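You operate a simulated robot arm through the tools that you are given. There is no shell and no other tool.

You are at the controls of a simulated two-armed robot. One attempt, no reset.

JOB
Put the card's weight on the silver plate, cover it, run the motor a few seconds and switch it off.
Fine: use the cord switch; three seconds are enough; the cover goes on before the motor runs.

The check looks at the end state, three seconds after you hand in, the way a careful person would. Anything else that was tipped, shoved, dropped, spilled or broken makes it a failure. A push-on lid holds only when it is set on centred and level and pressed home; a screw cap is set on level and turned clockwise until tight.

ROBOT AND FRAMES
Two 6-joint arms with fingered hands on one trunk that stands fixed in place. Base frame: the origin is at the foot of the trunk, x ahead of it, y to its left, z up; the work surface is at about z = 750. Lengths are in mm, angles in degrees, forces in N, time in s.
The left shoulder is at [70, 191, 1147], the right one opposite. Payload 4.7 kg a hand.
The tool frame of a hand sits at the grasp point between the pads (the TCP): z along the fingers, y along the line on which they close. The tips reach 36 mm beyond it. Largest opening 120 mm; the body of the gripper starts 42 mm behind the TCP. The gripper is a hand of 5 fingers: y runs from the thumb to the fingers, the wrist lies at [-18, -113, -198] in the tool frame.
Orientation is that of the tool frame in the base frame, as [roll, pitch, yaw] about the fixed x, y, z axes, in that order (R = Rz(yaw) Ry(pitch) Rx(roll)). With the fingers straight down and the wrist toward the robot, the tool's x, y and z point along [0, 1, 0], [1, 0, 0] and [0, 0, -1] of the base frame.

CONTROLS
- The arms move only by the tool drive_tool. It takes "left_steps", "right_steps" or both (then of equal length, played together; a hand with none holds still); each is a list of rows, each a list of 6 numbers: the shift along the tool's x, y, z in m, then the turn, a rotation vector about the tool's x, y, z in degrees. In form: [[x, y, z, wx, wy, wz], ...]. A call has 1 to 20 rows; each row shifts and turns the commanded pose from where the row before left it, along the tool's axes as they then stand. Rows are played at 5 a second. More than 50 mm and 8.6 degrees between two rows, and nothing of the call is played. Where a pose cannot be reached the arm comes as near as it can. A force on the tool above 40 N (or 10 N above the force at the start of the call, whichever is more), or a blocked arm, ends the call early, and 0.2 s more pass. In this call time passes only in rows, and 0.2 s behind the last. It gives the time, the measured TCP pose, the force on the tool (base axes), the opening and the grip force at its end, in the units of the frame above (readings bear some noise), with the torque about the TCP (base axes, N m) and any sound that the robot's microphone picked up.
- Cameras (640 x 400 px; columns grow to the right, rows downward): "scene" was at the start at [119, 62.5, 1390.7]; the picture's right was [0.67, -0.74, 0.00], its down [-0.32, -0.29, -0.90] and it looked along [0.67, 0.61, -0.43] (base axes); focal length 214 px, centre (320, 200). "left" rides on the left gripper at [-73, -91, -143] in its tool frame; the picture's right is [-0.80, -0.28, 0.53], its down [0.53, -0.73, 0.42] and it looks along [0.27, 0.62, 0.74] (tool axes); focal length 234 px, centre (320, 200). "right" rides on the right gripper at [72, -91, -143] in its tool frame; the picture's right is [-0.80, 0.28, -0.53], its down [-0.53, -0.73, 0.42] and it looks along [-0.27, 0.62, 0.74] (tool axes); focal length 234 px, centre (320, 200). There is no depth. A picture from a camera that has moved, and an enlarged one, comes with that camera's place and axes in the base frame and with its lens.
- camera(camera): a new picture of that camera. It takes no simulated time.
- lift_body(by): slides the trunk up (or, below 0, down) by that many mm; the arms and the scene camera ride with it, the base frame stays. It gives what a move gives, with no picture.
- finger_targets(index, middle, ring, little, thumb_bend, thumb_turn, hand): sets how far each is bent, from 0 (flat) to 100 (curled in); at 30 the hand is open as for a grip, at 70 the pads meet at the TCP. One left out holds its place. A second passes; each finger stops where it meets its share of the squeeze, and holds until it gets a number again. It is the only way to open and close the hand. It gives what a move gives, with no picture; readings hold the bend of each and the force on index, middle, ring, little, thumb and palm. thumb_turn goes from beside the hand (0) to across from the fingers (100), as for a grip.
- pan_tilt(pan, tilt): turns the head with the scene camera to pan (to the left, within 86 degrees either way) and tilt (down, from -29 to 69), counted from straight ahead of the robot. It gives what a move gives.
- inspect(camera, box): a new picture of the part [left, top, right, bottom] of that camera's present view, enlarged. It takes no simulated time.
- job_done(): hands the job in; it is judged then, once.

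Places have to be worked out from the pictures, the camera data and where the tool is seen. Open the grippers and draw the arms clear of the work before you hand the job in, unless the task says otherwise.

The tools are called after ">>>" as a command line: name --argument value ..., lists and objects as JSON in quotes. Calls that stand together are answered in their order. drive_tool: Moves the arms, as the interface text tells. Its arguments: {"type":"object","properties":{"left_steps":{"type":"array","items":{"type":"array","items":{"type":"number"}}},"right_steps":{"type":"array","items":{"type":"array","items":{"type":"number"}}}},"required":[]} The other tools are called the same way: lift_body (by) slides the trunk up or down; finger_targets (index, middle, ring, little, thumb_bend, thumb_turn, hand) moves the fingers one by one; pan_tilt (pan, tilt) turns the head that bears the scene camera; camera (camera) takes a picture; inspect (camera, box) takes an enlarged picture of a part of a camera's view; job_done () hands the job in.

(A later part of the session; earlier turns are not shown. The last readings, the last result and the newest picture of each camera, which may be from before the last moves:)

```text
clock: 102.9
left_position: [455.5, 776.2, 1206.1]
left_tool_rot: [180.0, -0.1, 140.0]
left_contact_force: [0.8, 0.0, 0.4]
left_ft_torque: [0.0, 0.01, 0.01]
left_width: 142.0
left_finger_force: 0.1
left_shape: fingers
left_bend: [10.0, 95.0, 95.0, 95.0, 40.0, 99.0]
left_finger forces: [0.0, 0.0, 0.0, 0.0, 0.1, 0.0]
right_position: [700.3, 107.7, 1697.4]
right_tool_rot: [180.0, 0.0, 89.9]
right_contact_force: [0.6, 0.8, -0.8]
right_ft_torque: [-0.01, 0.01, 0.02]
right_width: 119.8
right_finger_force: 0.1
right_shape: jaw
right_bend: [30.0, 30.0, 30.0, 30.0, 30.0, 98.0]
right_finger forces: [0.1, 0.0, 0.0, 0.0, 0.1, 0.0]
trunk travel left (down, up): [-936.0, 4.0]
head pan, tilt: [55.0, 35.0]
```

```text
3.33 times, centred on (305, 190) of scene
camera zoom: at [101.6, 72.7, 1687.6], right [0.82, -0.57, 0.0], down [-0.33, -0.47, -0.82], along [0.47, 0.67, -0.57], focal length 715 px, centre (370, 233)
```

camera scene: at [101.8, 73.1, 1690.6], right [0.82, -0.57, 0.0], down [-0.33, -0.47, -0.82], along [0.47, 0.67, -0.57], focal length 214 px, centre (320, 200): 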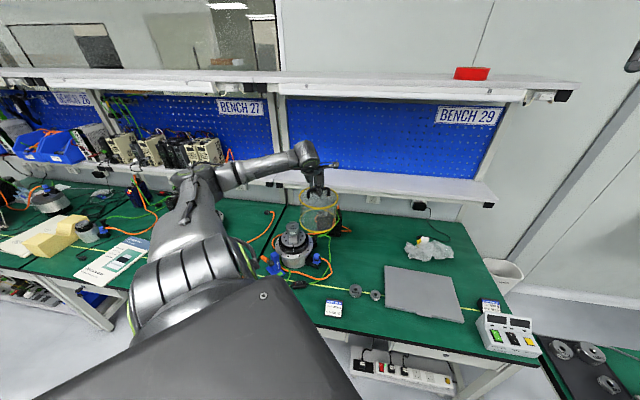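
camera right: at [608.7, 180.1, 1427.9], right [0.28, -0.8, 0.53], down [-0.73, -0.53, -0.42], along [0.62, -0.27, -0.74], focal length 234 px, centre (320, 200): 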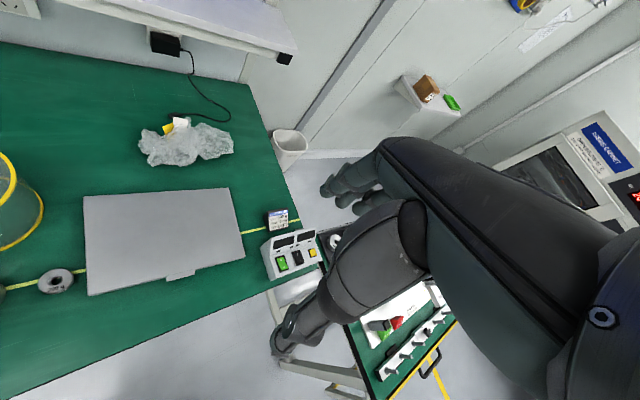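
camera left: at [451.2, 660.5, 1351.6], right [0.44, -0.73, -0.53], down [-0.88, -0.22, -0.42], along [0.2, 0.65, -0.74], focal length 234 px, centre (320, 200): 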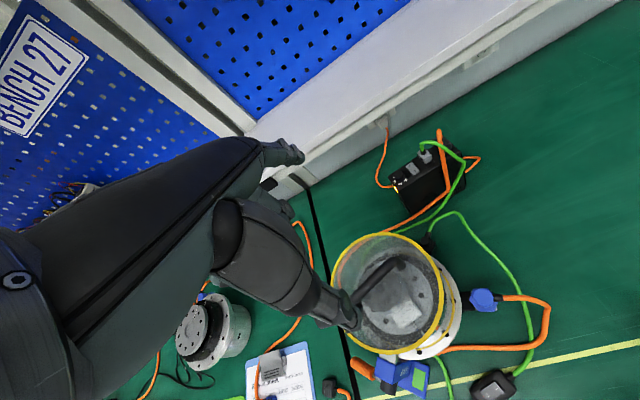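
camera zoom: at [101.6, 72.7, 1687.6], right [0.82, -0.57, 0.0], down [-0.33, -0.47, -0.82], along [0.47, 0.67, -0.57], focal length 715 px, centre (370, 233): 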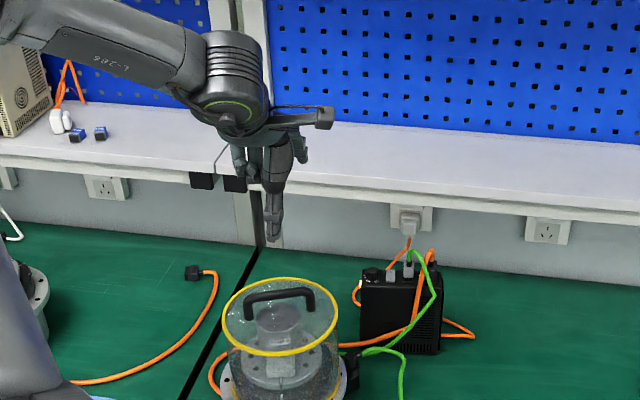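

The index at 10° points outward, while the thumb points straight down — the thumb is the better presser. I curl the index too and measure the thumb tip.

>>> finger_targets --hand "left" --index 95

>>> inspect --camera "left" --box '[250, 180, 400, 350]'

>>> inspect --camera "left" --box '[320, 285, 376, 340]'

>>> inspect --camera "scene" --box '[282, 160, 322, 210]'

```text
clock: 103.9
left_position: [454.1, 776.8, 1208.1]
left_tool_rot: [-180.0, -0.1, 140.0]
left_contact_force: [0.6, 0.2, -0.2]
left_ft_torque: [0.06, 0.02, 0.0]
left_width: 61.0
left_finger_force: 0.1
left_shape: fingers
left_bend: [95.0, 95.0, 95.0, 95.0, 40.0, 99.0]
left_finger forces: [0.1, 0.0, 0.0, 0.1, 0.0, 0.0]
right_position: [701.1, 106.7, 1696.3]
right_tool_rot: [180.0, 0.0, 90.0]
right_contact_force: [0.4, 1.1, 0.2]
right_ft_torque: [-0.02, -0.01, 0.0]
right_width: 119.7
right_finger_force: 0.1
right_shape: jaw
right_bend: [30.0, 30.0, 30.0, 30.0, 30.0, 98.0]
right_finger forces: [0.0, 0.1, 0.1, 0.0, 0.0, 0.1]
trunk travel left (down, up): [-936.0, 4.0]
head pan, tilt: [55.0, 35.0]
```

```text
2.35 times, centred on (325, 265) of left
camera zoom: at [451.2, 660.5, 1351.6], right [0.44, -0.73, -0.53], down [-0.88, -0.22, -0.42], along [0.19, 0.65, -0.74], focal length 551 px, centre (308, 47)
```

zoom: 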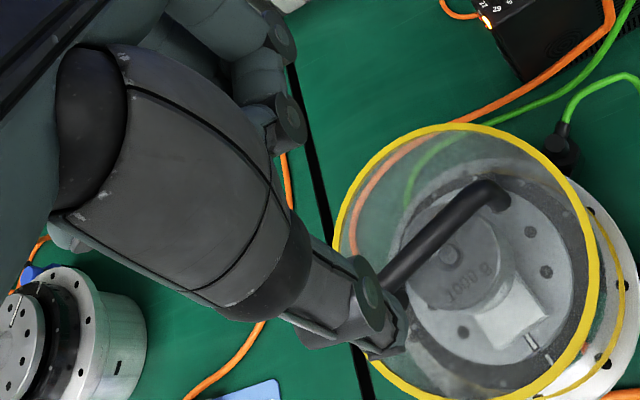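

```text
7.27 times, centred on (348, 312) of left
camera zoom: at [451.2, 660.5, 1351.6], right [0.44, -0.73, -0.53], down [-0.88, -0.22, -0.42], along [0.19, 0.65, -0.74], focal length 1703 px, centre (116, -618)
```

zoom: 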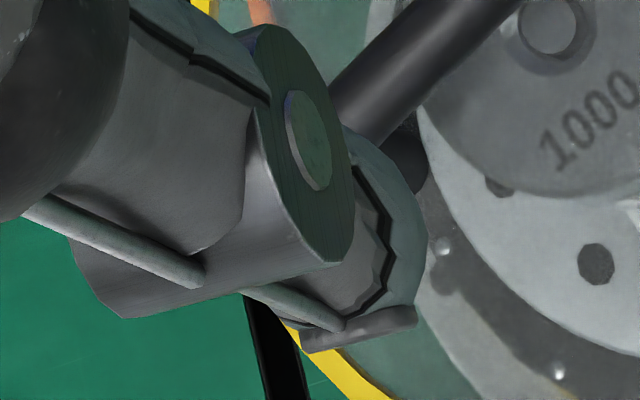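

```text
8.00 times, centred on (302, 185) of scene
camera zoom: at [101.7, 72.7, 1687.6], right [0.82, -0.57, 0.0], down [-0.33, -0.47, -0.82], along [0.47, 0.67, -0.57], focal length 1716 px, centre (464, 320)
```

zoom: 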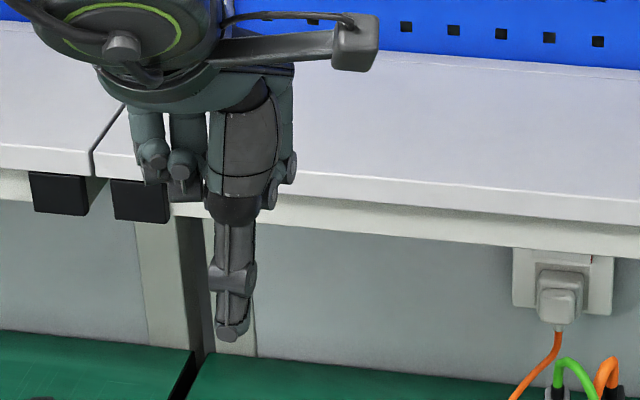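

Thumb tip sits at about (-1, -57, 37) in the tool frame. Pressing with yaw 140 would bring the knuckles against the cover, so I go to yaw 90. First I move back away from the cover at height and turn.

>>> drive_tool --left_steps '[[-0.015, -0.0232, 0, 0, 0, 0], [-0.015, -0.0232, 0, 0, 0, 0], [-0.015, -0.0232, 0, 0, 0, 0], [-0.015, -0.0232, 0, 0, 0, 0], [-0.015, -0.0232, 0, 0, 0, 0], [0, 0, 0, 0, 0, 7.2], [0, 0, 0, 0, 0, 7.2], [0, 0, 0, 0, 0, 7.2], [0, 0, 0, 0, 0, 7.1], [0, 0, 0, 0, 0, 7.1], [0, 0, 0, 0, 0, 7.1], [0, 0, 0, 0, 0, 7.1]]'

>>> camera --camera "scene"

>>> camera --camera "left"

```text
clock: 106.5
left_position: [433.7, 583.6, 1165.6]
left_tool_rot: [179.9, 0.3, 90.0]
left_contact_force: [-0.6, -0.7, 0.2]
left_ft_torque: [-0.04, 0.0, 0.0]
left_width: 61.4
left_finger_force: 0.0
left_shape: fingers
left_bend: [95.0, 95.0, 95.0, 95.0, 40.0, 99.0]
left_finger forces: [0.0, 0.1, 0.1, 0.0, 0.0, 0.1]
left hand out of reach, approached as far as the arm can: row 1, 7, 8, 9, 10, 12
right_position: [697.1, 111.0, 1697.4]
right_tool_rot: [180.0, 0.2, 90.1]
right_contact_force: [0.1, 0.3, 0.7]
right_ft_torque: [-0.05, -0.02, 0.01]
right_width: 119.9
right_finger_force: 0.1
right_shape: jaw
right_bend: [30.0, 30.0, 30.0, 30.0, 30.0, 98.0]
right_finger forces: [0.1, 0.0, 0.0, 0.0, 0.0, 0.0]
trunk travel left (down, up): [-936.0, 4.0]
head pan, tilt: [55.0, 35.0]
```

```text
taken
camera scene: at [98.9, 75.9, 1687.7], right [0.82, -0.57, 0.0], down [-0.33, -0.47, -0.82], along [0.47, 0.67, -0.57], focal length 214 px, centre (320, 200)
```

scene: 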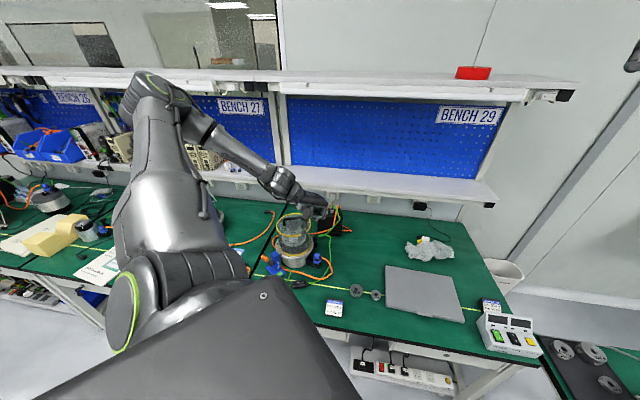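

```text
taken
camera left: at [342.9, 510.3, 1310.0], right [-0.28, -0.81, -0.52], down [-0.73, 0.53, -0.43], along [0.62, 0.26, -0.74], focal length 234 px, centre (320, 200)
```

left: 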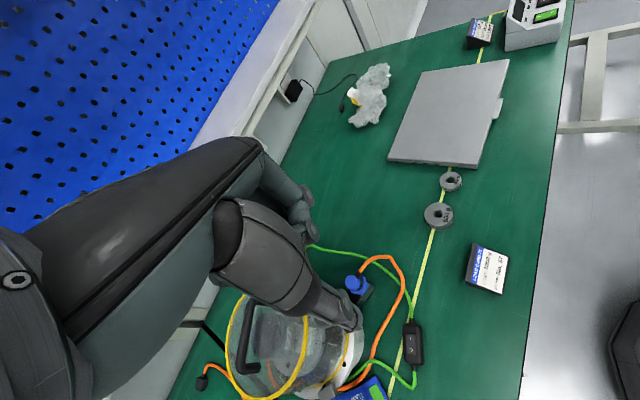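

Yaw 90 is reached. I check the cover wasn't touched and move toward the switch position.

>>> drive_tool --left_steps '[[0.023, 0.002, 0, 0, 0, 0], [0.023, 0.002, 0, 0, 0, 0]]'

>>> inspect --camera "scene" --box '[255, 190, 335, 290]'

```text
clock: 107.1
left_position: [435.8, 615.4, 1157.1]
left_tool_rot: [-180.0, 0.1, 90.0]
left_contact_force: [1.0, 0.0, -0.4]
left_ft_torque: [-0.04, -0.03, -0.03]
left_width: 61.3
left_finger_force: 0.0
left_shape: fingers
left_bend: [95.0, 95.0, 95.0, 95.0, 40.0, 99.0]
left_finger forces: [0.0, 0.1, 0.0, 0.0, 0.0, 0.0]
left hand out of reach, approached as far as the arm can: row 1, 2
right_position: [699.3, 110.4, 1696.2]
right_tool_rot: [-180.0, 0.1, 90.1]
right_contact_force: [0.2, 0.7, -0.1]
right_ft_torque: [-0.02, -0.02, 0.04]
right_width: 119.6
right_finger_force: 0.0
right_shape: jaw
right_bend: [30.0, 30.0, 30.0, 30.0, 30.0, 98.0]
right_finger forces: [0.0, 0.0, 0.0, 0.0, 0.0, 0.1]
trunk travel left (down, up): [-936.0, 4.0]
head pan, tilt: [55.0, 35.0]
```

```text
4.00 times, centred on (295, 240) of scene
camera zoom: at [100.3, 75.5, 1687.6], right [0.82, -0.57, 0.0], down [-0.33, -0.47, -0.82], along [0.47, 0.67, -0.57], focal length 858 px, centre (420, 40)
```

zoom: 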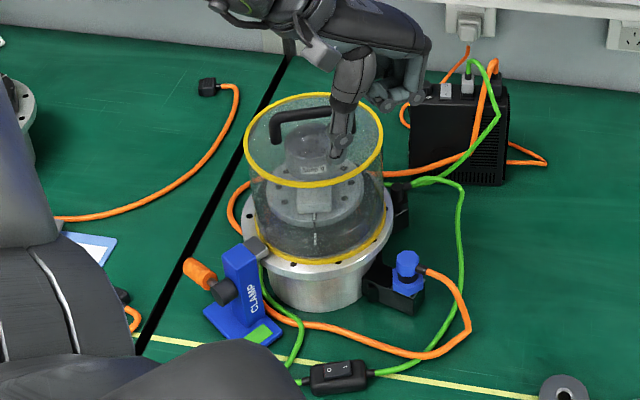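

Cover untouched. I lower the hand relative to the shoulder (which frees reach) and shift the remaining 14 mm in y.

>>> drive_tool --left_steps '[[0.0, 0.0, 0.03, 0, 0, 0], [0.0, 0.0, 0.03, 0, 0, 0], [0.007, 0.001, 0.02, 0, 0, 0], [0.007, 0.001, 0.0, 0, 0, 0]]'

```text
clock: 108.1
left_position: [440.4, 625.1, 1078.2]
left_tool_rot: [179.9, 0.0, 89.9]
left_contact_force: [-0.1, 0.1, -0.1]
left_ft_torque: [0.02, -0.03, 0.0]
left_width: 61.2
left_finger_force: 0.0
left_shape: fingers
left_bend: [95.0, 95.0, 95.0, 95.0, 40.0, 99.0]
left_finger forces: [0.1, 0.0, 0.0, 0.1, 0.0, 0.0]
right_position: [700.1, 106.4, 1697.2]
right_tool_rot: [-180.0, -0.2, 90.0]
right_contact_force: [-0.1, -0.3, -0.1]
right_ft_torque: [0.0, 0.0, 0.02]
right_width: 119.9
right_finger_force: 0.0
right_shape: jaw
right_bend: [30.0, 30.0, 30.0, 30.0, 30.0, 98.0]
right_finger forces: [0.0, 0.1, 0.0, 0.1, 0.0, 0.0]
trunk travel left (down, up): [-936.0, 4.0]
head pan, tilt: [55.0, 35.0]
```

Now I lower the trunk 190, bringing the thumb tip to about 55 mm above the switch.

>>> lift_body --by -190

>>> camera --camera "left"

>>> camera --camera "scene"

>>> inspect --camera "scene" --box '[255, 190, 335, 290]'

```text
clock: 110.2
left_position: [438.4, 627.8, 889.0]
left_tool_rot: [-180.0, 0.0, 89.9]
left_contact_force: [-0.3, -0.1, 0.2]
left_ft_torque: [0.01, 0.0, 0.0]
left_width: 61.2
left_finger_force: 0.1
left_shape: fingers
left_bend: [95.0, 95.0, 95.0, 95.0, 40.0, 99.0]
left_finger forces: [0.0, 0.0, 0.0, 0.0, 0.0, 0.1]
right_position: [701.3, 107.5, 1506.4]
right_tool_rot: [-180.0, -0.1, 89.9]
right_contact_force: [0.4, -0.2, 0.5]
right_ft_torque: [0.0, 0.0, 0.0]
right_width: 119.9
right_finger_force: 0.1
right_shape: jaw
right_bend: [30.0, 30.0, 30.0, 30.0, 30.0, 98.0]
right_finger forces: [0.0, 0.0, 0.0, 0.1, 0.0, 0.0]
trunk travel left (down, up): [-746.0, 194.0]
head pan, tilt: [55.0, 35.0]
```

```text
taken
camera left: at [348.4, 554.0, 1033.0], right [-0.28, -0.8, -0.53], down [-0.73, 0.53, -0.42], along [0.62, 0.27, -0.74], focal length 234 px, centre (320, 200)
```

left: 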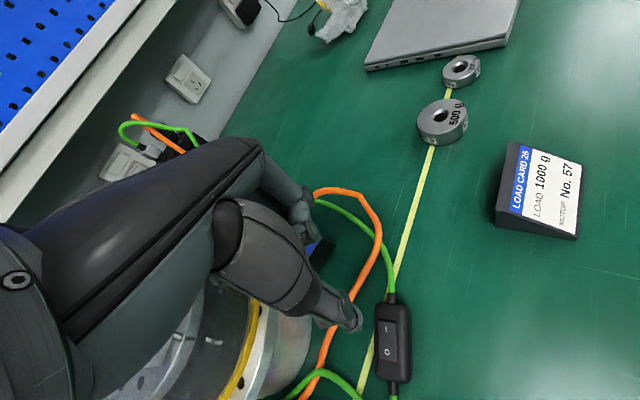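

```text
taken
camera scene: at [101.4, 72.6, 1497.7], right [0.82, -0.57, 0.0], down [-0.33, -0.47, -0.82], along [0.47, 0.67, -0.57], focal length 214 px, centre (320, 200)
```

scene: 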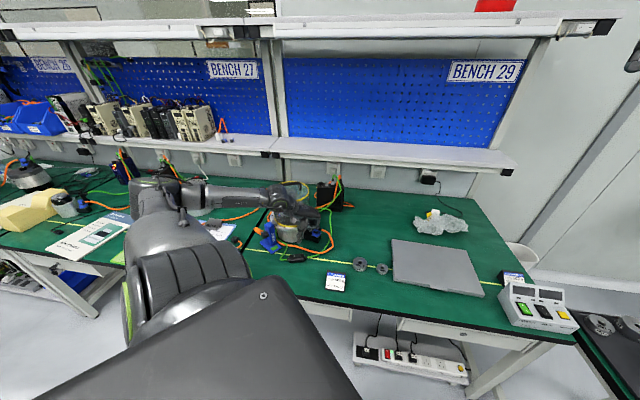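

```text
4.00 times, centred on (295, 240) of scene
camera zoom: at [101.4, 72.6, 1497.7], right [0.82, -0.57, 0.0], down [-0.33, -0.47, -0.82], along [0.47, 0.67, -0.57], focal length 858 px, centre (420, 40)
```

zoom: 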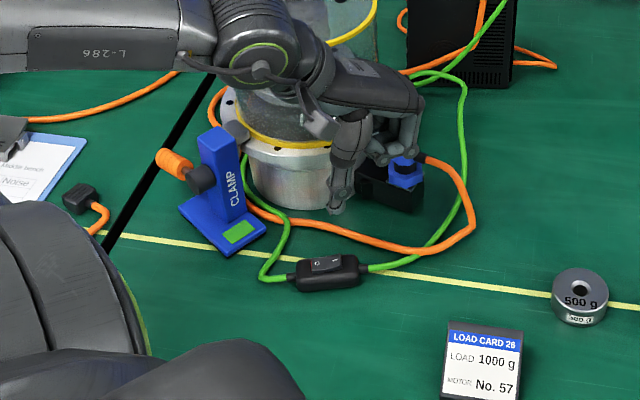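

Thumb hangs near the switch. I zoom in to place the thumb tip over the I end.

>>> inspect --camera "left" --box '[320, 270, 430, 400]'

>>> inspect --camera "scene" --box '[280, 215, 320, 270]'

```text
3.08 times, centred on (375, 335) of left
camera zoom: at [348.4, 554.0, 1033.0], right [-0.28, -0.8, -0.53], down [-0.73, 0.53, -0.42], along [0.62, 0.27, -0.74], focal length 720 px, centre (151, -215)
```

zoom: 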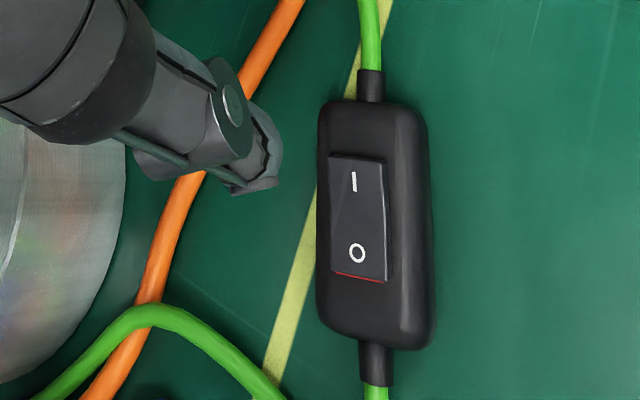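

```text
7.27 times, centred on (300, 242) of scene
camera zoom: at [101.4, 72.6, 1497.7], right [0.82, -0.57, 0.0], down [-0.33, -0.47, -0.82], along [0.47, 0.67, -0.57], focal length 1560 px, centre (466, -109)
```

zoom: 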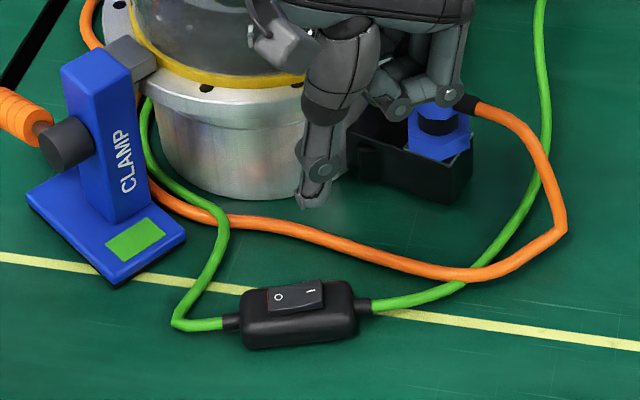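

The thumb tip is within ~2 mm of being above the I mark. I shift 1.5 mm and lower 52 by trunk, then check.

>>> drive_tool --left_steps '[[0.0015, 0, 0, 0, 0, 0]]'

>>> lift_body --by -52

>>> inspect --camera "left" --box '[320, 270, 430, 400]'

>>> inspect --camera "scene" --box '[280, 205, 330, 260]'

```text
clock: 110.6
left_position: [439.8, 627.1, 888.1]
left_tool_rot: [180.0, 0.0, 90.0]
left_contact_force: [0.1, 0.1, -1.4]
left_ft_torque: [0.04, -0.01, 0.0]
left_width: 61.2
left_finger_force: 0.1
left_shape: fingers
left_bend: [95.0, 95.0, 95.0, 95.0, 40.0, 99.0]
left_finger forces: [0.0, 0.1, 0.1, 0.0, 0.0, 0.0]
right_position: [700.5, 107.2, 1506.3]
right_tool_rot: [-180.0, 0.1, 90.0]
right_contact_force: [0.9, 0.2, -0.5]
right_ft_torque: [0.0, 0.01, 0.0]
right_width: 119.6
right_finger_force: 0.0
right_shape: jaw
right_bend: [30.0, 30.0, 30.0, 30.0, 30.0, 98.0]
right_finger forces: [0.0, 0.1, 0.1, 0.0, 0.1, 0.0]
trunk travel left (down, up): [-746.0, 194.0]
head pan, tilt: [55.0, 35.0]
```

```text
clock: 111.5
left_position: [439.8, 628.1, 835.9]
left_tool_rot: [179.9, -0.1, 90.0]
left_contact_force: [-0.3, 0.7, -0.3]
left_ft_torque: [-0.02, 0.0, -0.01]
left_width: 61.0
left_finger_force: 0.0
left_shape: fingers
left_bend: [95.0, 95.0, 95.0, 95.0, 40.0, 99.0]
left_finger forces: [0.1, 0.0, 0.1, 0.1, 0.0, 0.0]
right_position: [699.7, 107.2, 1454.7]
right_tool_rot: [-180.0, 0.0, 90.0]
right_contact_force: [0.7, -0.1, -0.1]
right_ft_torque: [0.04, -0.01, -0.03]
right_width: 119.9
right_finger_force: 0.0
right_shape: jaw
right_bend: [30.0, 30.0, 30.0, 30.0, 30.0, 98.0]
right_finger forces: [0.0, 0.1, 0.0, 0.0, 0.1, 0.1]
trunk travel left (down, up): [-694.0, 246.0]
head pan, tilt: [55.0, 35.0]
```

```text
3.08 times, centred on (375, 335) of left
camera zoom: at [348.4, 555.5, 981.2], right [-0.28, -0.8, -0.53], down [-0.73, 0.53, -0.42], along [0.62, 0.27, -0.74], focal length 720 px, centre (151, -215)
```

zoom: 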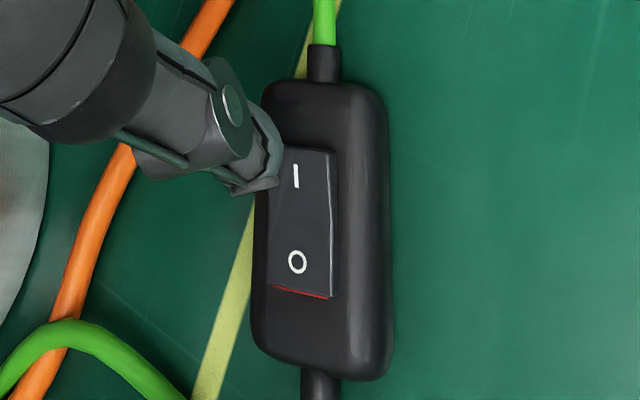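

```text
7.27 times, centred on (305, 232) of scene
camera zoom: at [101.2, 72.4, 1445.7], right [0.82, -0.57, 0.0], down [-0.33, -0.47, -0.82], along [0.47, 0.67, -0.57], focal length 1560 px, centre (429, -36)
```

zoom: 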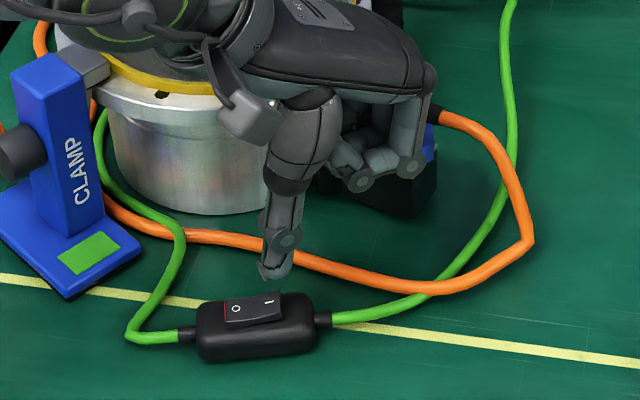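

Aligned over I. I approach in small steps until contact.

>>> drive_tool --left_steps '[[0, 0, 0.004, 0, 0, 0], [0, 0, 0.004, 0, 0, 0], [0, 0, 0.003, 0, 0, 0]]'

>>> inspect --camera "scene" --box '[290, 225, 318, 260]'

>>> inspect --camera "left" --box '[330, 290, 410, 370]'

```text
clock: 112.3
left_position: [439.8, 628.6, 826.0]
left_tool_rot: [-180.0, -0.1, 89.9]
left_contact_force: [0.4, -0.4, -0.4]
left_ft_torque: [0.01, 0.03, -0.04]
left_width: 61.3
left_finger_force: 0.1
left_shape: fingers
left_bend: [95.0, 95.0, 95.0, 95.0, 40.0, 99.0]
left_finger forces: [0.1, 0.0, 0.1, 0.1, 0.1, 0.1]
right_position: [700.7, 108.4, 1454.1]
right_tool_rot: [180.0, 0.1, 90.0]
right_contact_force: [-0.4, -0.5, -0.1]
right_ft_torque: [0.01, 0.0, 0.01]
right_width: 119.9
right_finger_force: 0.1
right_shape: jaw
right_bend: [30.0, 30.0, 30.0, 30.0, 30.0, 98.0]
right_finger forces: [0.0, 0.0, 0.0, 0.0, 0.0, 0.0]
trunk travel left (down, up): [-694.0, 246.0]
head pan, tilt: [55.0, 35.0]
```

```text
11.43 times, centred on (304, 242) of scene
camera zoom: at [101.7, 72.7, 1445.6], right [0.82, -0.57, 0.0], down [-0.33, -0.47, -0.82], along [0.47, 0.67, -0.57], focal length 2451 px, centre (503, -286)
```

zoom: 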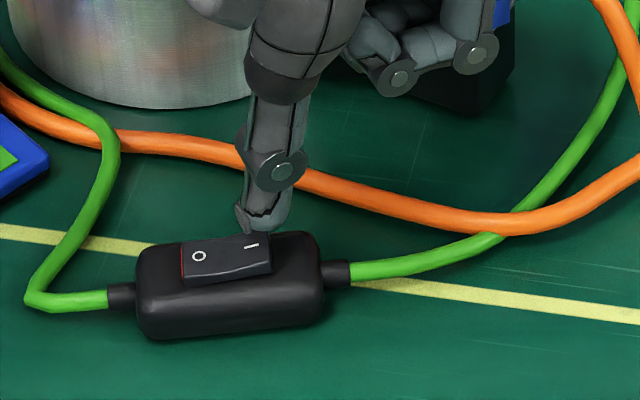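

```text
5.00 times, centred on (370, 330) of left
camera zoom: at [348.7, 555.7, 970.0], right [-0.28, -0.8, -0.53], down [-0.73, 0.53, -0.42], along [0.62, 0.27, -0.74], focal length 1171 px, centre (70, -450)
```

zoom: 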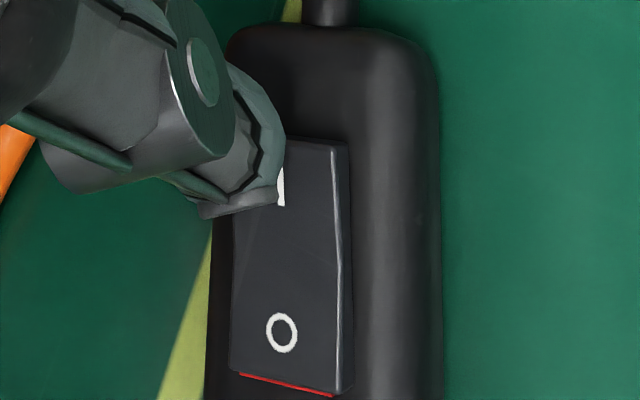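

>>> drive_tool --left_steps '[[0, 0, 0.002, 0, 0, 0], [0, 0, 0.002, 0, 0, 0], [0, 0, 0.002, 0, 0, 0]]'

```text
clock: 113.1
left_position: [438.5, 627.6, 820.7]
left_tool_rot: [179.9, 0.0, 89.9]
left_contact_force: [0.0, -1.4, 0.6]
left_ft_torque: [-0.02, 0.01, 0.0]
left_width: 61.4
left_finger_force: 0.1
left_shape: fingers
left_bend: [95.0, 95.0, 95.0, 95.0, 40.0, 99.0]
left_finger forces: [0.0, 0.0, 0.1, 0.0, 0.0, 0.0]
right_position: [699.8, 107.5, 1454.1]
right_tool_rot: [179.9, 0.0, 90.0]
right_contact_force: [-0.9, -1.3, 0.4]
right_ft_torque: [-0.01, -0.02, 0.0]
right_width: 119.7
right_finger_force: 0.1
right_shape: jaw
right_bend: [30.0, 30.0, 30.0, 30.0, 30.0, 98.0]
right_finger forces: [0.0, 0.1, 0.0, 0.0, 0.1, 0.0]
trunk travel left (down, up): [-694.0, 246.0]
head pan, tilt: [55.0, 35.0]
```

No contact yet; two millimetre steps on.

>>> drive_tool --left_steps '[[0, 0, 0.002, 0, 0, 0], [0, 0, 0.002, 0, 0, 0]]'

>>> inspect --camera "scene" --box '[290, 225, 318, 260]'

```text
clock: 113.7
left_position: [440.0, 628.6, 815.5]
left_tool_rot: [180.0, 0.0, 90.0]
left_contact_force: [0.2, 0.0, 0.7]
left_ft_torque: [0.04, -0.02, -0.04]
left_width: 61.2
left_finger_force: 0.1
left_shape: fingers
left_bend: [95.0, 95.0, 95.0, 95.0, 40.0, 99.0]
left_finger forces: [0.0, 0.1, 0.0, 0.0, 0.0, 0.0]
right_position: [700.9, 106.8, 1453.9]
right_tool_rot: [-180.0, 0.0, 90.0]
right_contact_force: [-0.3, -0.2, -0.1]
right_ft_torque: [-0.03, 0.03, -0.03]
right_width: 119.7
right_finger_force: 0.0
right_shape: jaw
right_bend: [30.0, 30.0, 30.0, 30.0, 30.0, 98.0]
right_finger forces: [0.1, 0.0, 0.1, 0.0, 0.1, 0.0]
trunk travel left (down, up): [-694.0, 246.0]
head pan, tilt: [55.0, 35.0]
```

```text
11.43 times, centred on (304, 242) of scene
camera zoom: at [101.6, 72.6, 1445.6], right [0.82, -0.57, 0.0], down [-0.33, -0.47, -0.82], along [0.47, 0.67, -0.57], focal length 2451 px, centre (503, -286)
```

zoom: 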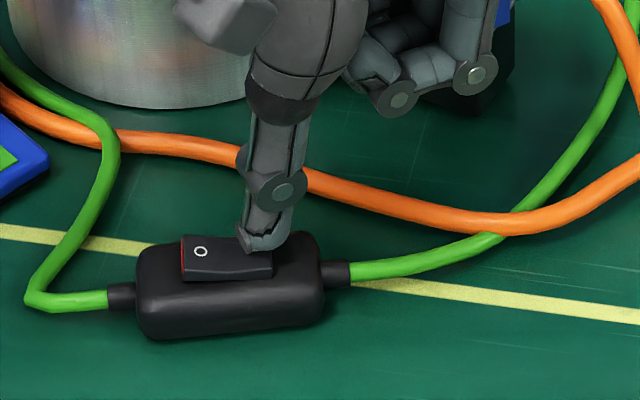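

Thumb covers the I mark. Now pressing in 1 mm steps.

>>> drive_tool --left_steps '[[0, 0, 0.001, 0, 0, 0], [0, 0, 0.001, 0, 0, 0], [0, 0, 0.001, 0, 0, 0]]'

>>> inspect --camera "scene" --box '[290, 225, 318, 260]'

```text
clock: 114.5
left_position: [439.5, 627.1, 814.6]
left_tool_rot: [-179.9, 0.0, 89.9]
left_contact_force: [1.5, -0.5, 6.4]
left_ft_torque: [-0.01, 0.29, -0.03]
left_width: 61.6
left_finger_force: 3.2
left_shape: fingers
left_bend: [95.0, 95.0, 95.0, 95.0, 40.0, 99.0]
left_finger forces: [0.0, 0.0, 0.1, 0.0, 6.0, 0.0]
right_position: [699.2, 107.0, 1454.5]
right_tool_rot: [179.9, 0.0, 90.0]
right_contact_force: [-0.6, 0.3, 0.4]
right_ft_torque: [0.01, -0.03, -0.03]
right_width: 119.7
right_finger_force: 0.1
right_shape: jaw
right_bend: [30.0, 30.0, 30.0, 30.0, 30.0, 98.0]
right_finger forces: [0.1, 0.1, 0.1, 0.0, 0.0, 0.0]
trunk travel left (down, up): [-694.0, 246.0]
head pan, tilt: [55.0, 35.0]
```

```text
11.43 times, centred on (304, 242) of scene
camera zoom: at [101.3, 71.8, 1445.8], right [0.82, -0.57, 0.0], down [-0.33, -0.47, -0.82], along [0.47, 0.67, -0.57], focal length 2451 px, centre (503, -286)
```

zoom: 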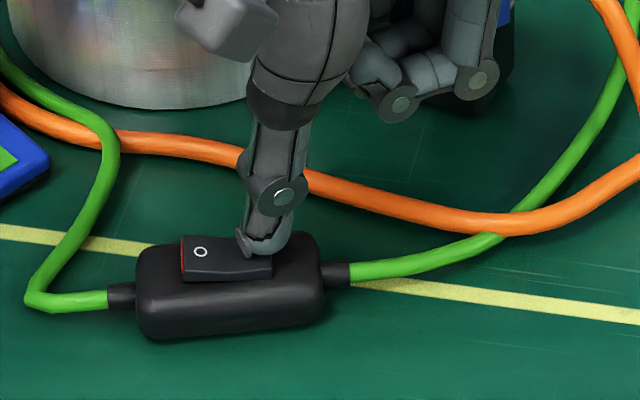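

6.4 N on the rocker, no click noticed yet. I press a bit further.

>>> drive_tool --left_steps '[[0, 0, 0.001, 0, 0, 0], [0, 0, 0.001, 0, 0, 0]]'

>>> inspect --camera "scene" --box '[290, 225, 318, 260]'

```text
clock: 115.1
left_position: [440.7, 626.8, 813.0]
left_tool_rot: [179.8, -0.3, 89.9]
left_contact_force: [5.3, 0.3, 21.1]
left_ft_torque: [-0.01, 1.19, 0.01]
left_width: 61.7
left_finger_force: 11.2
left_shape: fingers
left_bend: [95.0, 95.0, 95.0, 95.0, 40.0, 99.0]
left_finger forces: [0.0, 0.0, 0.0, 0.0, 21.8, 0.1]
right_position: [699.5, 103.6, 1455.3]
right_tool_rot: [180.0, -0.1, 90.0]
right_contact_force: [0.3, 0.7, 0.0]
right_ft_torque: [0.01, -0.03, 0.04]
right_width: 120.0
right_finger_force: 0.1
right_shape: jaw
right_bend: [30.0, 30.0, 30.0, 30.0, 30.0, 98.0]
right_finger forces: [0.1, 0.1, 0.0, 0.1, 0.0, 0.0]
trunk travel left (down, up): [-694.0, 246.0]
head pan, tilt: [55.0, 35.0]
```

```text
11.43 times, centred on (304, 242) of scene
camera zoom: at [100.7, 70.0, 1446.1], right [0.82, -0.57, 0.0], down [-0.33, -0.47, -0.82], along [0.47, 0.67, -0.57], focal length 2451 px, centre (503, -286)
```

zoom: 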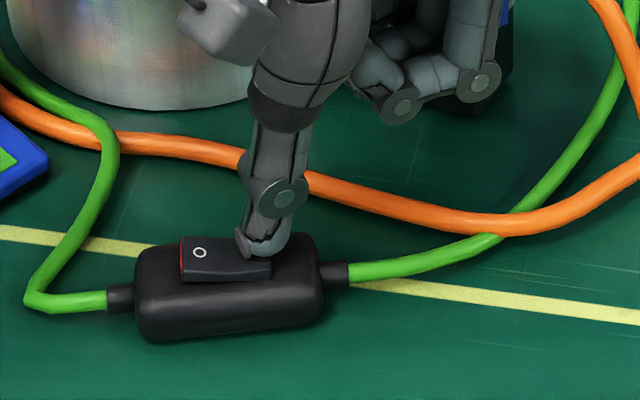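

Force is 21 N. I check whether the rocker tipped and whether the plate turns.

>>> inspect --camera "scene" --box '[294, 240, 314, 256]'

>>> inspect --camera "left" --box '[330, 290, 410, 370]'

>>> inspect --camera "scene" --box '[265, 180, 325, 240]'

```text
16.00 times, centred on (304, 248) of scene
camera zoom: at [100.7, 70.0, 1446.1], right [0.82, -0.57, 0.0], down [-0.33, -0.47, -0.82], along [0.47, 0.67, -0.57], focal length 3432 px, centre (576, -568)
```

zoom: 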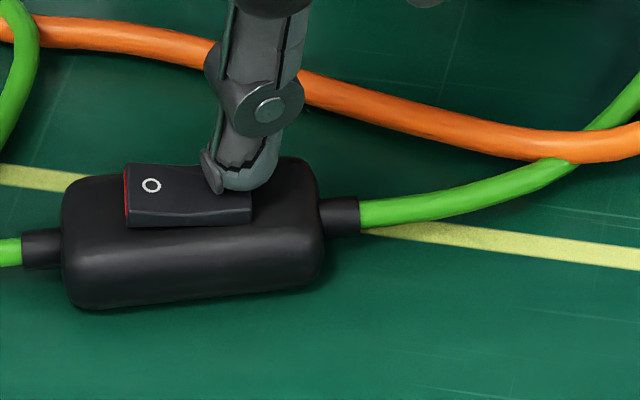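

```text
5.00 times, centred on (370, 330) of left
camera zoom: at [348.8, 553.8, 957.3], right [-0.28, -0.8, -0.53], down [-0.73, 0.53, -0.43], along [0.62, 0.27, -0.73], focal length 1171 px, centre (70, -450)
```

zoom: 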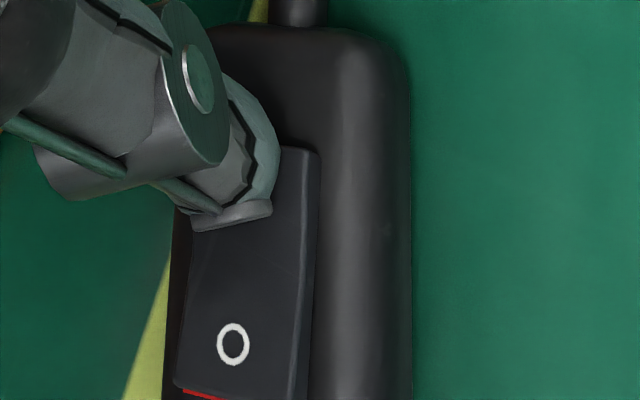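

```text
6.67 times, centred on (295, 210) of scene
camera zoom: at [100.7, 70.0, 1446.1], right [0.82, -0.57, 0.0], down [-0.33, -0.47, -0.82], along [0.47, 0.67, -0.57], focal length 1430 px, centre (487, 133)
```

zoom: 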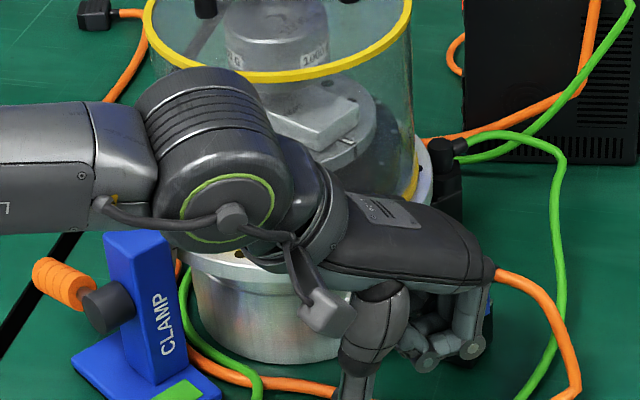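

The plate and weight have turned — the motor runs. I lift the thumb, move over the O end, and let it run a few seconds.

>>> drive_tool --left_steps '[[0, 0, -0.003, 0, 0, 0], [0, 0, -0.006, 0, 0, 0], [0, 0, -0.007, 0, 0, 0], [0.003, -0.006, 0, 0, 0, 0], [0.003, -0.007, 0, 0, 0, 0], [0.0025, -0.006, 0, 0, 0, 0], [0, 0, 0, 0, 0, 0], [0, 0, 0, 0, 0, 0]]'

>>> inspect --camera "scene" --box '[290, 225, 318, 260]'

>>> inspect --camera "left" --box '[320, 270, 430, 400]'

>>> inspect --camera "scene" --box '[265, 170, 325, 230]'

```text
clock: 116.9
left_position: [421.1, 635.5, 826.2]
left_tool_rot: [-179.9, -0.1, 90.0]
left_contact_force: [1.4, -4.0, 0.8]
left_ft_torque: [0.18, 0.02, -0.11]
left_width: 61.4
left_finger_force: 2.0
left_shape: fingers
left_bend: [95.0, 95.0, 95.0, 95.0, 40.0, 99.0]
left_finger forces: [0.0, 0.0, 0.0, 3.7, 0.0, 0.1]
right_position: [701.0, 105.3, 1454.2]
right_tool_rot: [180.0, 0.0, 90.1]
right_contact_force: [0.3, -0.8, 0.0]
right_ft_torque: [0.0, 0.02, -0.01]
right_width: 119.9
right_finger_force: 0.2
right_shape: jaw
right_bend: [30.0, 30.0, 30.0, 30.0, 30.0, 98.0]
right_finger forces: [0.0, 0.0, 0.1, 0.0, 0.0, 0.0]
trunk travel left (down, up): [-694.0, 246.0]
head pan, tilt: [55.0, 35.0]
```

```text
11.43 times, centred on (304, 242) of scene
camera zoom: at [101.8, 71.9, 1445.6], right [0.82, -0.57, 0.0], down [-0.33, -0.47, -0.82], along [0.47, 0.67, -0.57], focal length 2451 px, centre (503, -286)
```

zoom: 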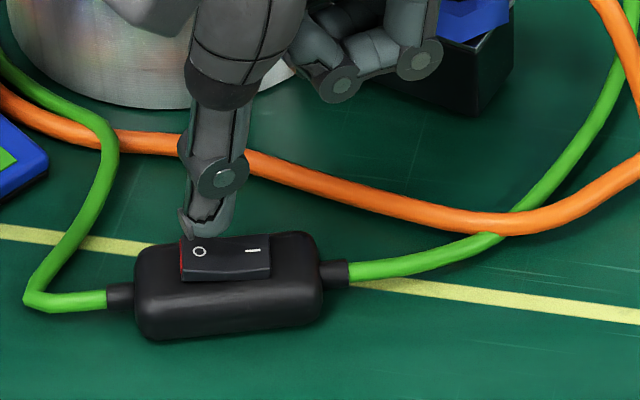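

```text
3.08 times, centred on (375, 335) of left
camera zoom: at [330.2, 563.4, 971.0], right [-0.28, -0.8, -0.53], down [-0.73, 0.53, -0.42], along [0.62, 0.27, -0.74], focal length 720 px, centre (151, -215)
```

zoom: 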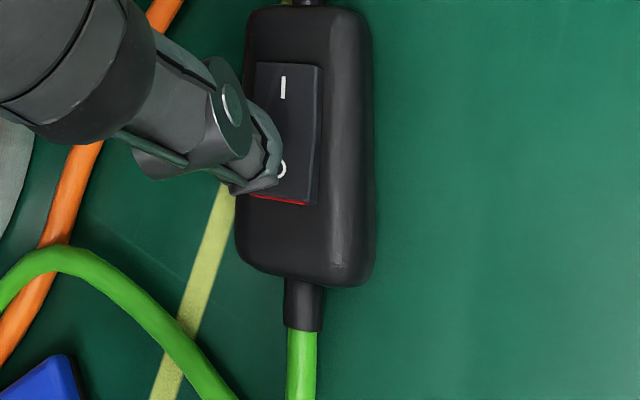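

```text
6.67 times, centred on (295, 200) of scene
camera zoom: at [101.8, 71.9, 1445.6], right [0.82, -0.57, 0.0], down [-0.33, -0.47, -0.82], along [0.47, 0.67, -0.57], focal length 1430 px, centre (487, 200)
```

zoom: 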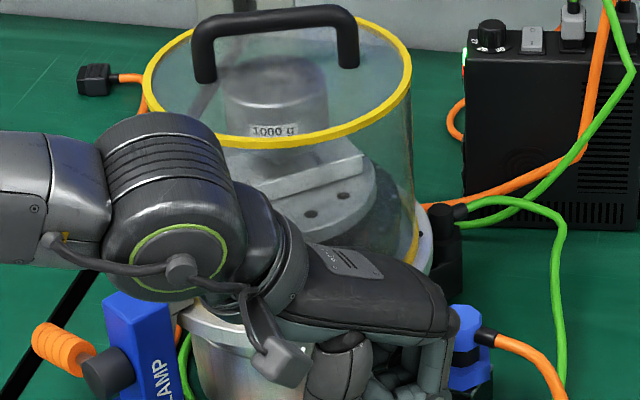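

The motor lamp is green and it runs. The curled little finger just touches the flange rim, so I back off 4.5 mm in y (which also centres the thumb on O better) and then press O.

>>> drive_tool --left_steps '[[-0.0025, 0, 0, 0, 0, 0], [-0.002, 0, 0, 0, 0, 0], [0, 0, 0.003, 0, 0, 0]]'

>>> inspect --camera "left" --box '[320, 270, 430, 400]'

>>> inspect --camera "scene" --box '[290, 225, 318, 260]'

```text
clock: 117.7
left_position: [420.7, 633.0, 823.7]
left_tool_rot: [-180.0, 0.0, 90.1]
left_contact_force: [-0.8, 0.3, -0.2]
left_ft_torque: [-0.02, 0.02, 0.01]
left_width: 61.1
left_finger_force: 0.0
left_shape: fingers
left_bend: [95.0, 95.0, 95.0, 95.0, 40.0, 99.0]
left_finger forces: [0.0, 0.0, 0.0, 0.1, 0.1, 0.0]
right_position: [701.2, 106.6, 1453.1]
right_tool_rot: [180.0, 0.0, 90.0]
right_contact_force: [-0.6, 0.5, 0.5]
right_ft_torque: [0.04, 0.0, -0.01]
right_width: 119.6
right_finger_force: 0.1
right_shape: jaw
right_bend: [30.0, 30.0, 30.0, 30.0, 30.0, 98.0]
right_finger forces: [0.1, 0.0, 0.0, 0.1, 0.0, 0.1]
trunk travel left (down, up): [-694.0, 246.0]
head pan, tilt: [55.0, 35.0]
```

```text
3.08 times, centred on (375, 335) of left
camera zoom: at [329.5, 560.2, 967.9], right [-0.28, -0.8, -0.53], down [-0.73, 0.53, -0.42], along [0.62, 0.27, -0.74], focal length 720 px, centre (151, -215)
```

zoom: 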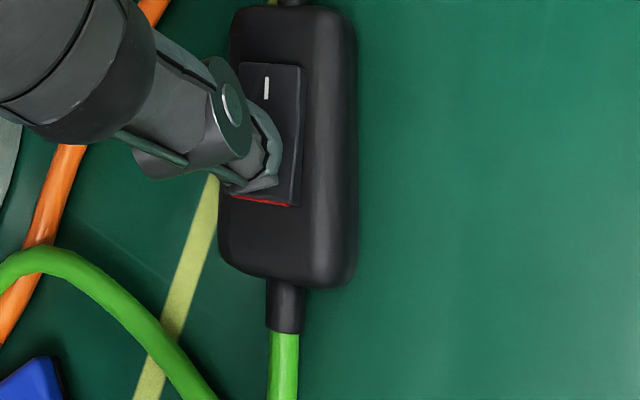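

```text
11.43 times, centred on (304, 242) of scene
camera zoom: at [101.6, 72.9, 1445.6], right [0.82, -0.57, 0.0], down [-0.33, -0.47, -0.82], along [0.47, 0.67, -0.57], focal length 2451 px, centre (503, -286)
```

zoom: 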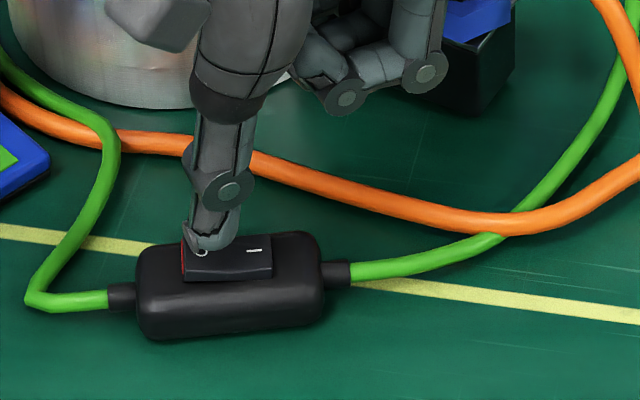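

Freed and centred over O. Pressing O now.

>>> drive_tool --left_steps '[[0, 0, 0.003, 0, 0, 0], [0, 0, 0.003, 0, 0, 0], [0, 0, 0.002, 0, 0, 0], [0, 0, 0.001, 0, 0, 0], [0, 0, 0.001, 0, 0, 0]]'

>>> inspect --camera "scene" --box '[290, 225, 318, 260]'

>>> inspect --camera "scene" --box '[265, 170, 325, 230]'

```text
clock: 118.9
left_position: [420.3, 631.5, 814.0]
left_tool_rot: [-180.0, -0.1, 90.0]
left_contact_force: [0.2, -0.3, 3.0]
left_ft_torque: [0.01, 0.21, -0.01]
left_width: 61.5
left_finger_force: 1.6
left_shape: fingers
left_bend: [95.0, 95.0, 95.0, 95.0, 40.0, 99.0]
left_finger forces: [0.0, 0.1, 0.0, 0.1, 3.4, 0.1]
right_position: [700.1, 106.5, 1455.1]
right_tool_rot: [180.0, 0.0, 90.1]
right_contact_force: [-0.6, 0.3, -0.2]
right_ft_torque: [-0.02, -0.01, -0.03]
right_width: 119.8
right_finger_force: 0.1
right_shape: jaw
right_bend: [30.0, 30.0, 30.0, 30.0, 30.0, 98.0]
right_finger forces: [0.1, 0.0, 0.0, 0.0, 0.0, 0.0]
trunk travel left (down, up): [-694.0, 246.0]
head pan, tilt: [55.0, 35.0]
```

```text
11.43 times, centred on (304, 242) of scene
camera zoom: at [101.3, 72.2, 1445.7], right [0.82, -0.57, 0.0], down [-0.33, -0.47, -0.82], along [0.47, 0.67, -0.57], focal length 2451 px, centre (503, -286)
```

zoom: 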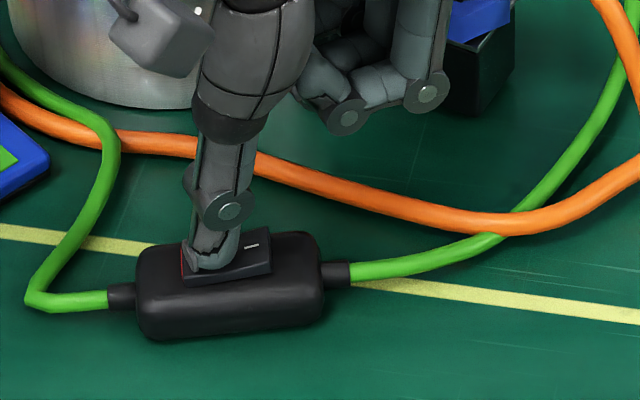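

```text
6.67 times, centred on (295, 200) of scene
camera zoom: at [101.3, 72.2, 1445.7], right [0.82, -0.57, 0.0], down [-0.33, -0.47, -0.82], along [0.47, 0.67, -0.57], focal length 1430 px, centre (487, 200)
```

zoom: 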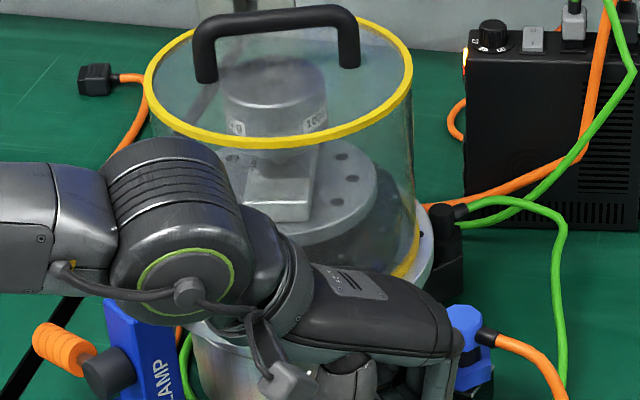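

The lamp is back to amber and the I end is up — switched off after ~4.5 s. One more millimetre to be sure, then lift off.

>>> drive_tool --left_steps '[[0, 0, 0.001, 0, 0, 0], [0, 0, -0.003, 0, 0, 0], [0, 0, -0.007, 0, 0, 0], [0, 0, -0.015, 0, 0, 0]]'

>>> inspect --camera "scene" --box '[290, 225, 318, 260]'

>>> inspect --camera "scene" --box '[265, 170, 325, 230]'

>>> inspect --camera "left" --box '[320, 270, 430, 400]'

```text
clock: 119.9
left_position: [420.9, 631.9, 838.2]
left_tool_rot: [179.9, 0.1, 90.0]
left_contact_force: [0.9, 0.1, 0.0]
left_ft_torque: [0.02, 0.0, -0.05]
left_width: 61.2
left_finger_force: 0.0
left_shape: fingers
left_bend: [95.0, 95.0, 95.0, 95.0, 40.0, 99.0]
left_finger forces: [0.1, 0.1, 0.0, 0.1, 0.0, 0.0]
right_position: [700.3, 106.6, 1455.4]
right_tool_rot: [179.9, 0.0, 90.1]
right_contact_force: [0.3, 0.4, -0.8]
right_ft_torque: [0.01, -0.02, 0.01]
right_width: 119.7
right_finger_force: 0.1
right_shape: jaw
right_bend: [30.0, 30.0, 30.0, 30.0, 30.0, 98.0]
right_finger forces: [0.1, 0.1, 0.0, 0.0, 0.1, 0.0]
trunk travel left (down, up): [-694.0, 246.0]
head pan, tilt: [55.0, 35.0]
```

```text
11.43 times, centred on (304, 242) of scene
camera zoom: at [101.5, 71.8, 1445.6], right [0.82, -0.57, 0.0], down [-0.33, -0.47, -0.82], along [0.47, 0.67, -0.57], focal length 2451 px, centre (503, -286)
```

zoom: 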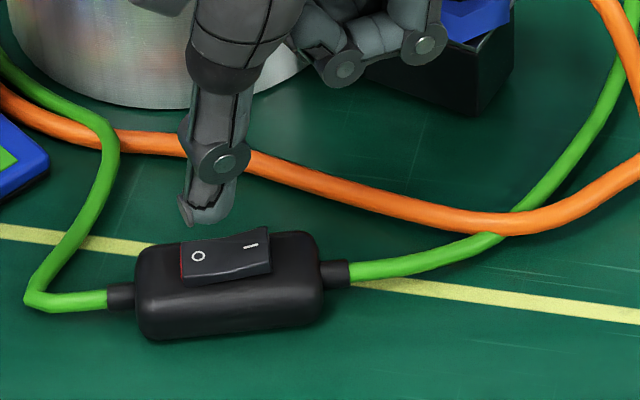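

```text
6.67 times, centred on (295, 200) of scene
camera zoom: at [101.5, 71.8, 1445.6], right [0.82, -0.57, 0.0], down [-0.33, -0.47, -0.82], along [0.47, 0.67, -0.57], focal length 1430 px, centre (487, 200)
```

zoom: 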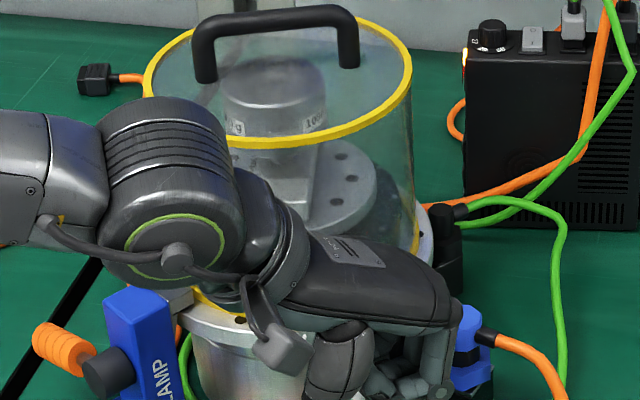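

```text
3.08 times, centred on (375, 335) of left
camera zoom: at [329.4, 559.2, 982.3], right [-0.28, -0.8, -0.53], down [-0.73, 0.53, -0.42], along [0.62, 0.27, -0.74], focal length 720 px, centre (151, -215)
```

zoom: 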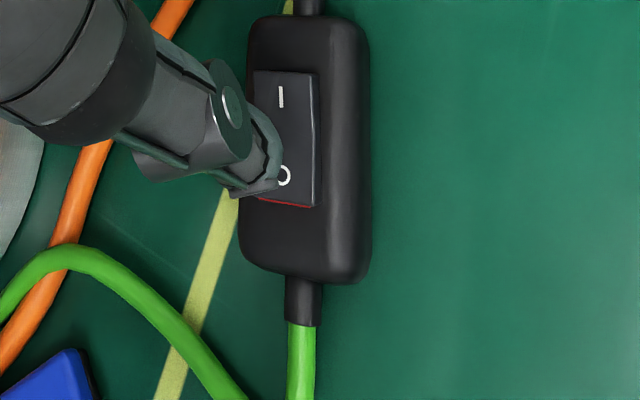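

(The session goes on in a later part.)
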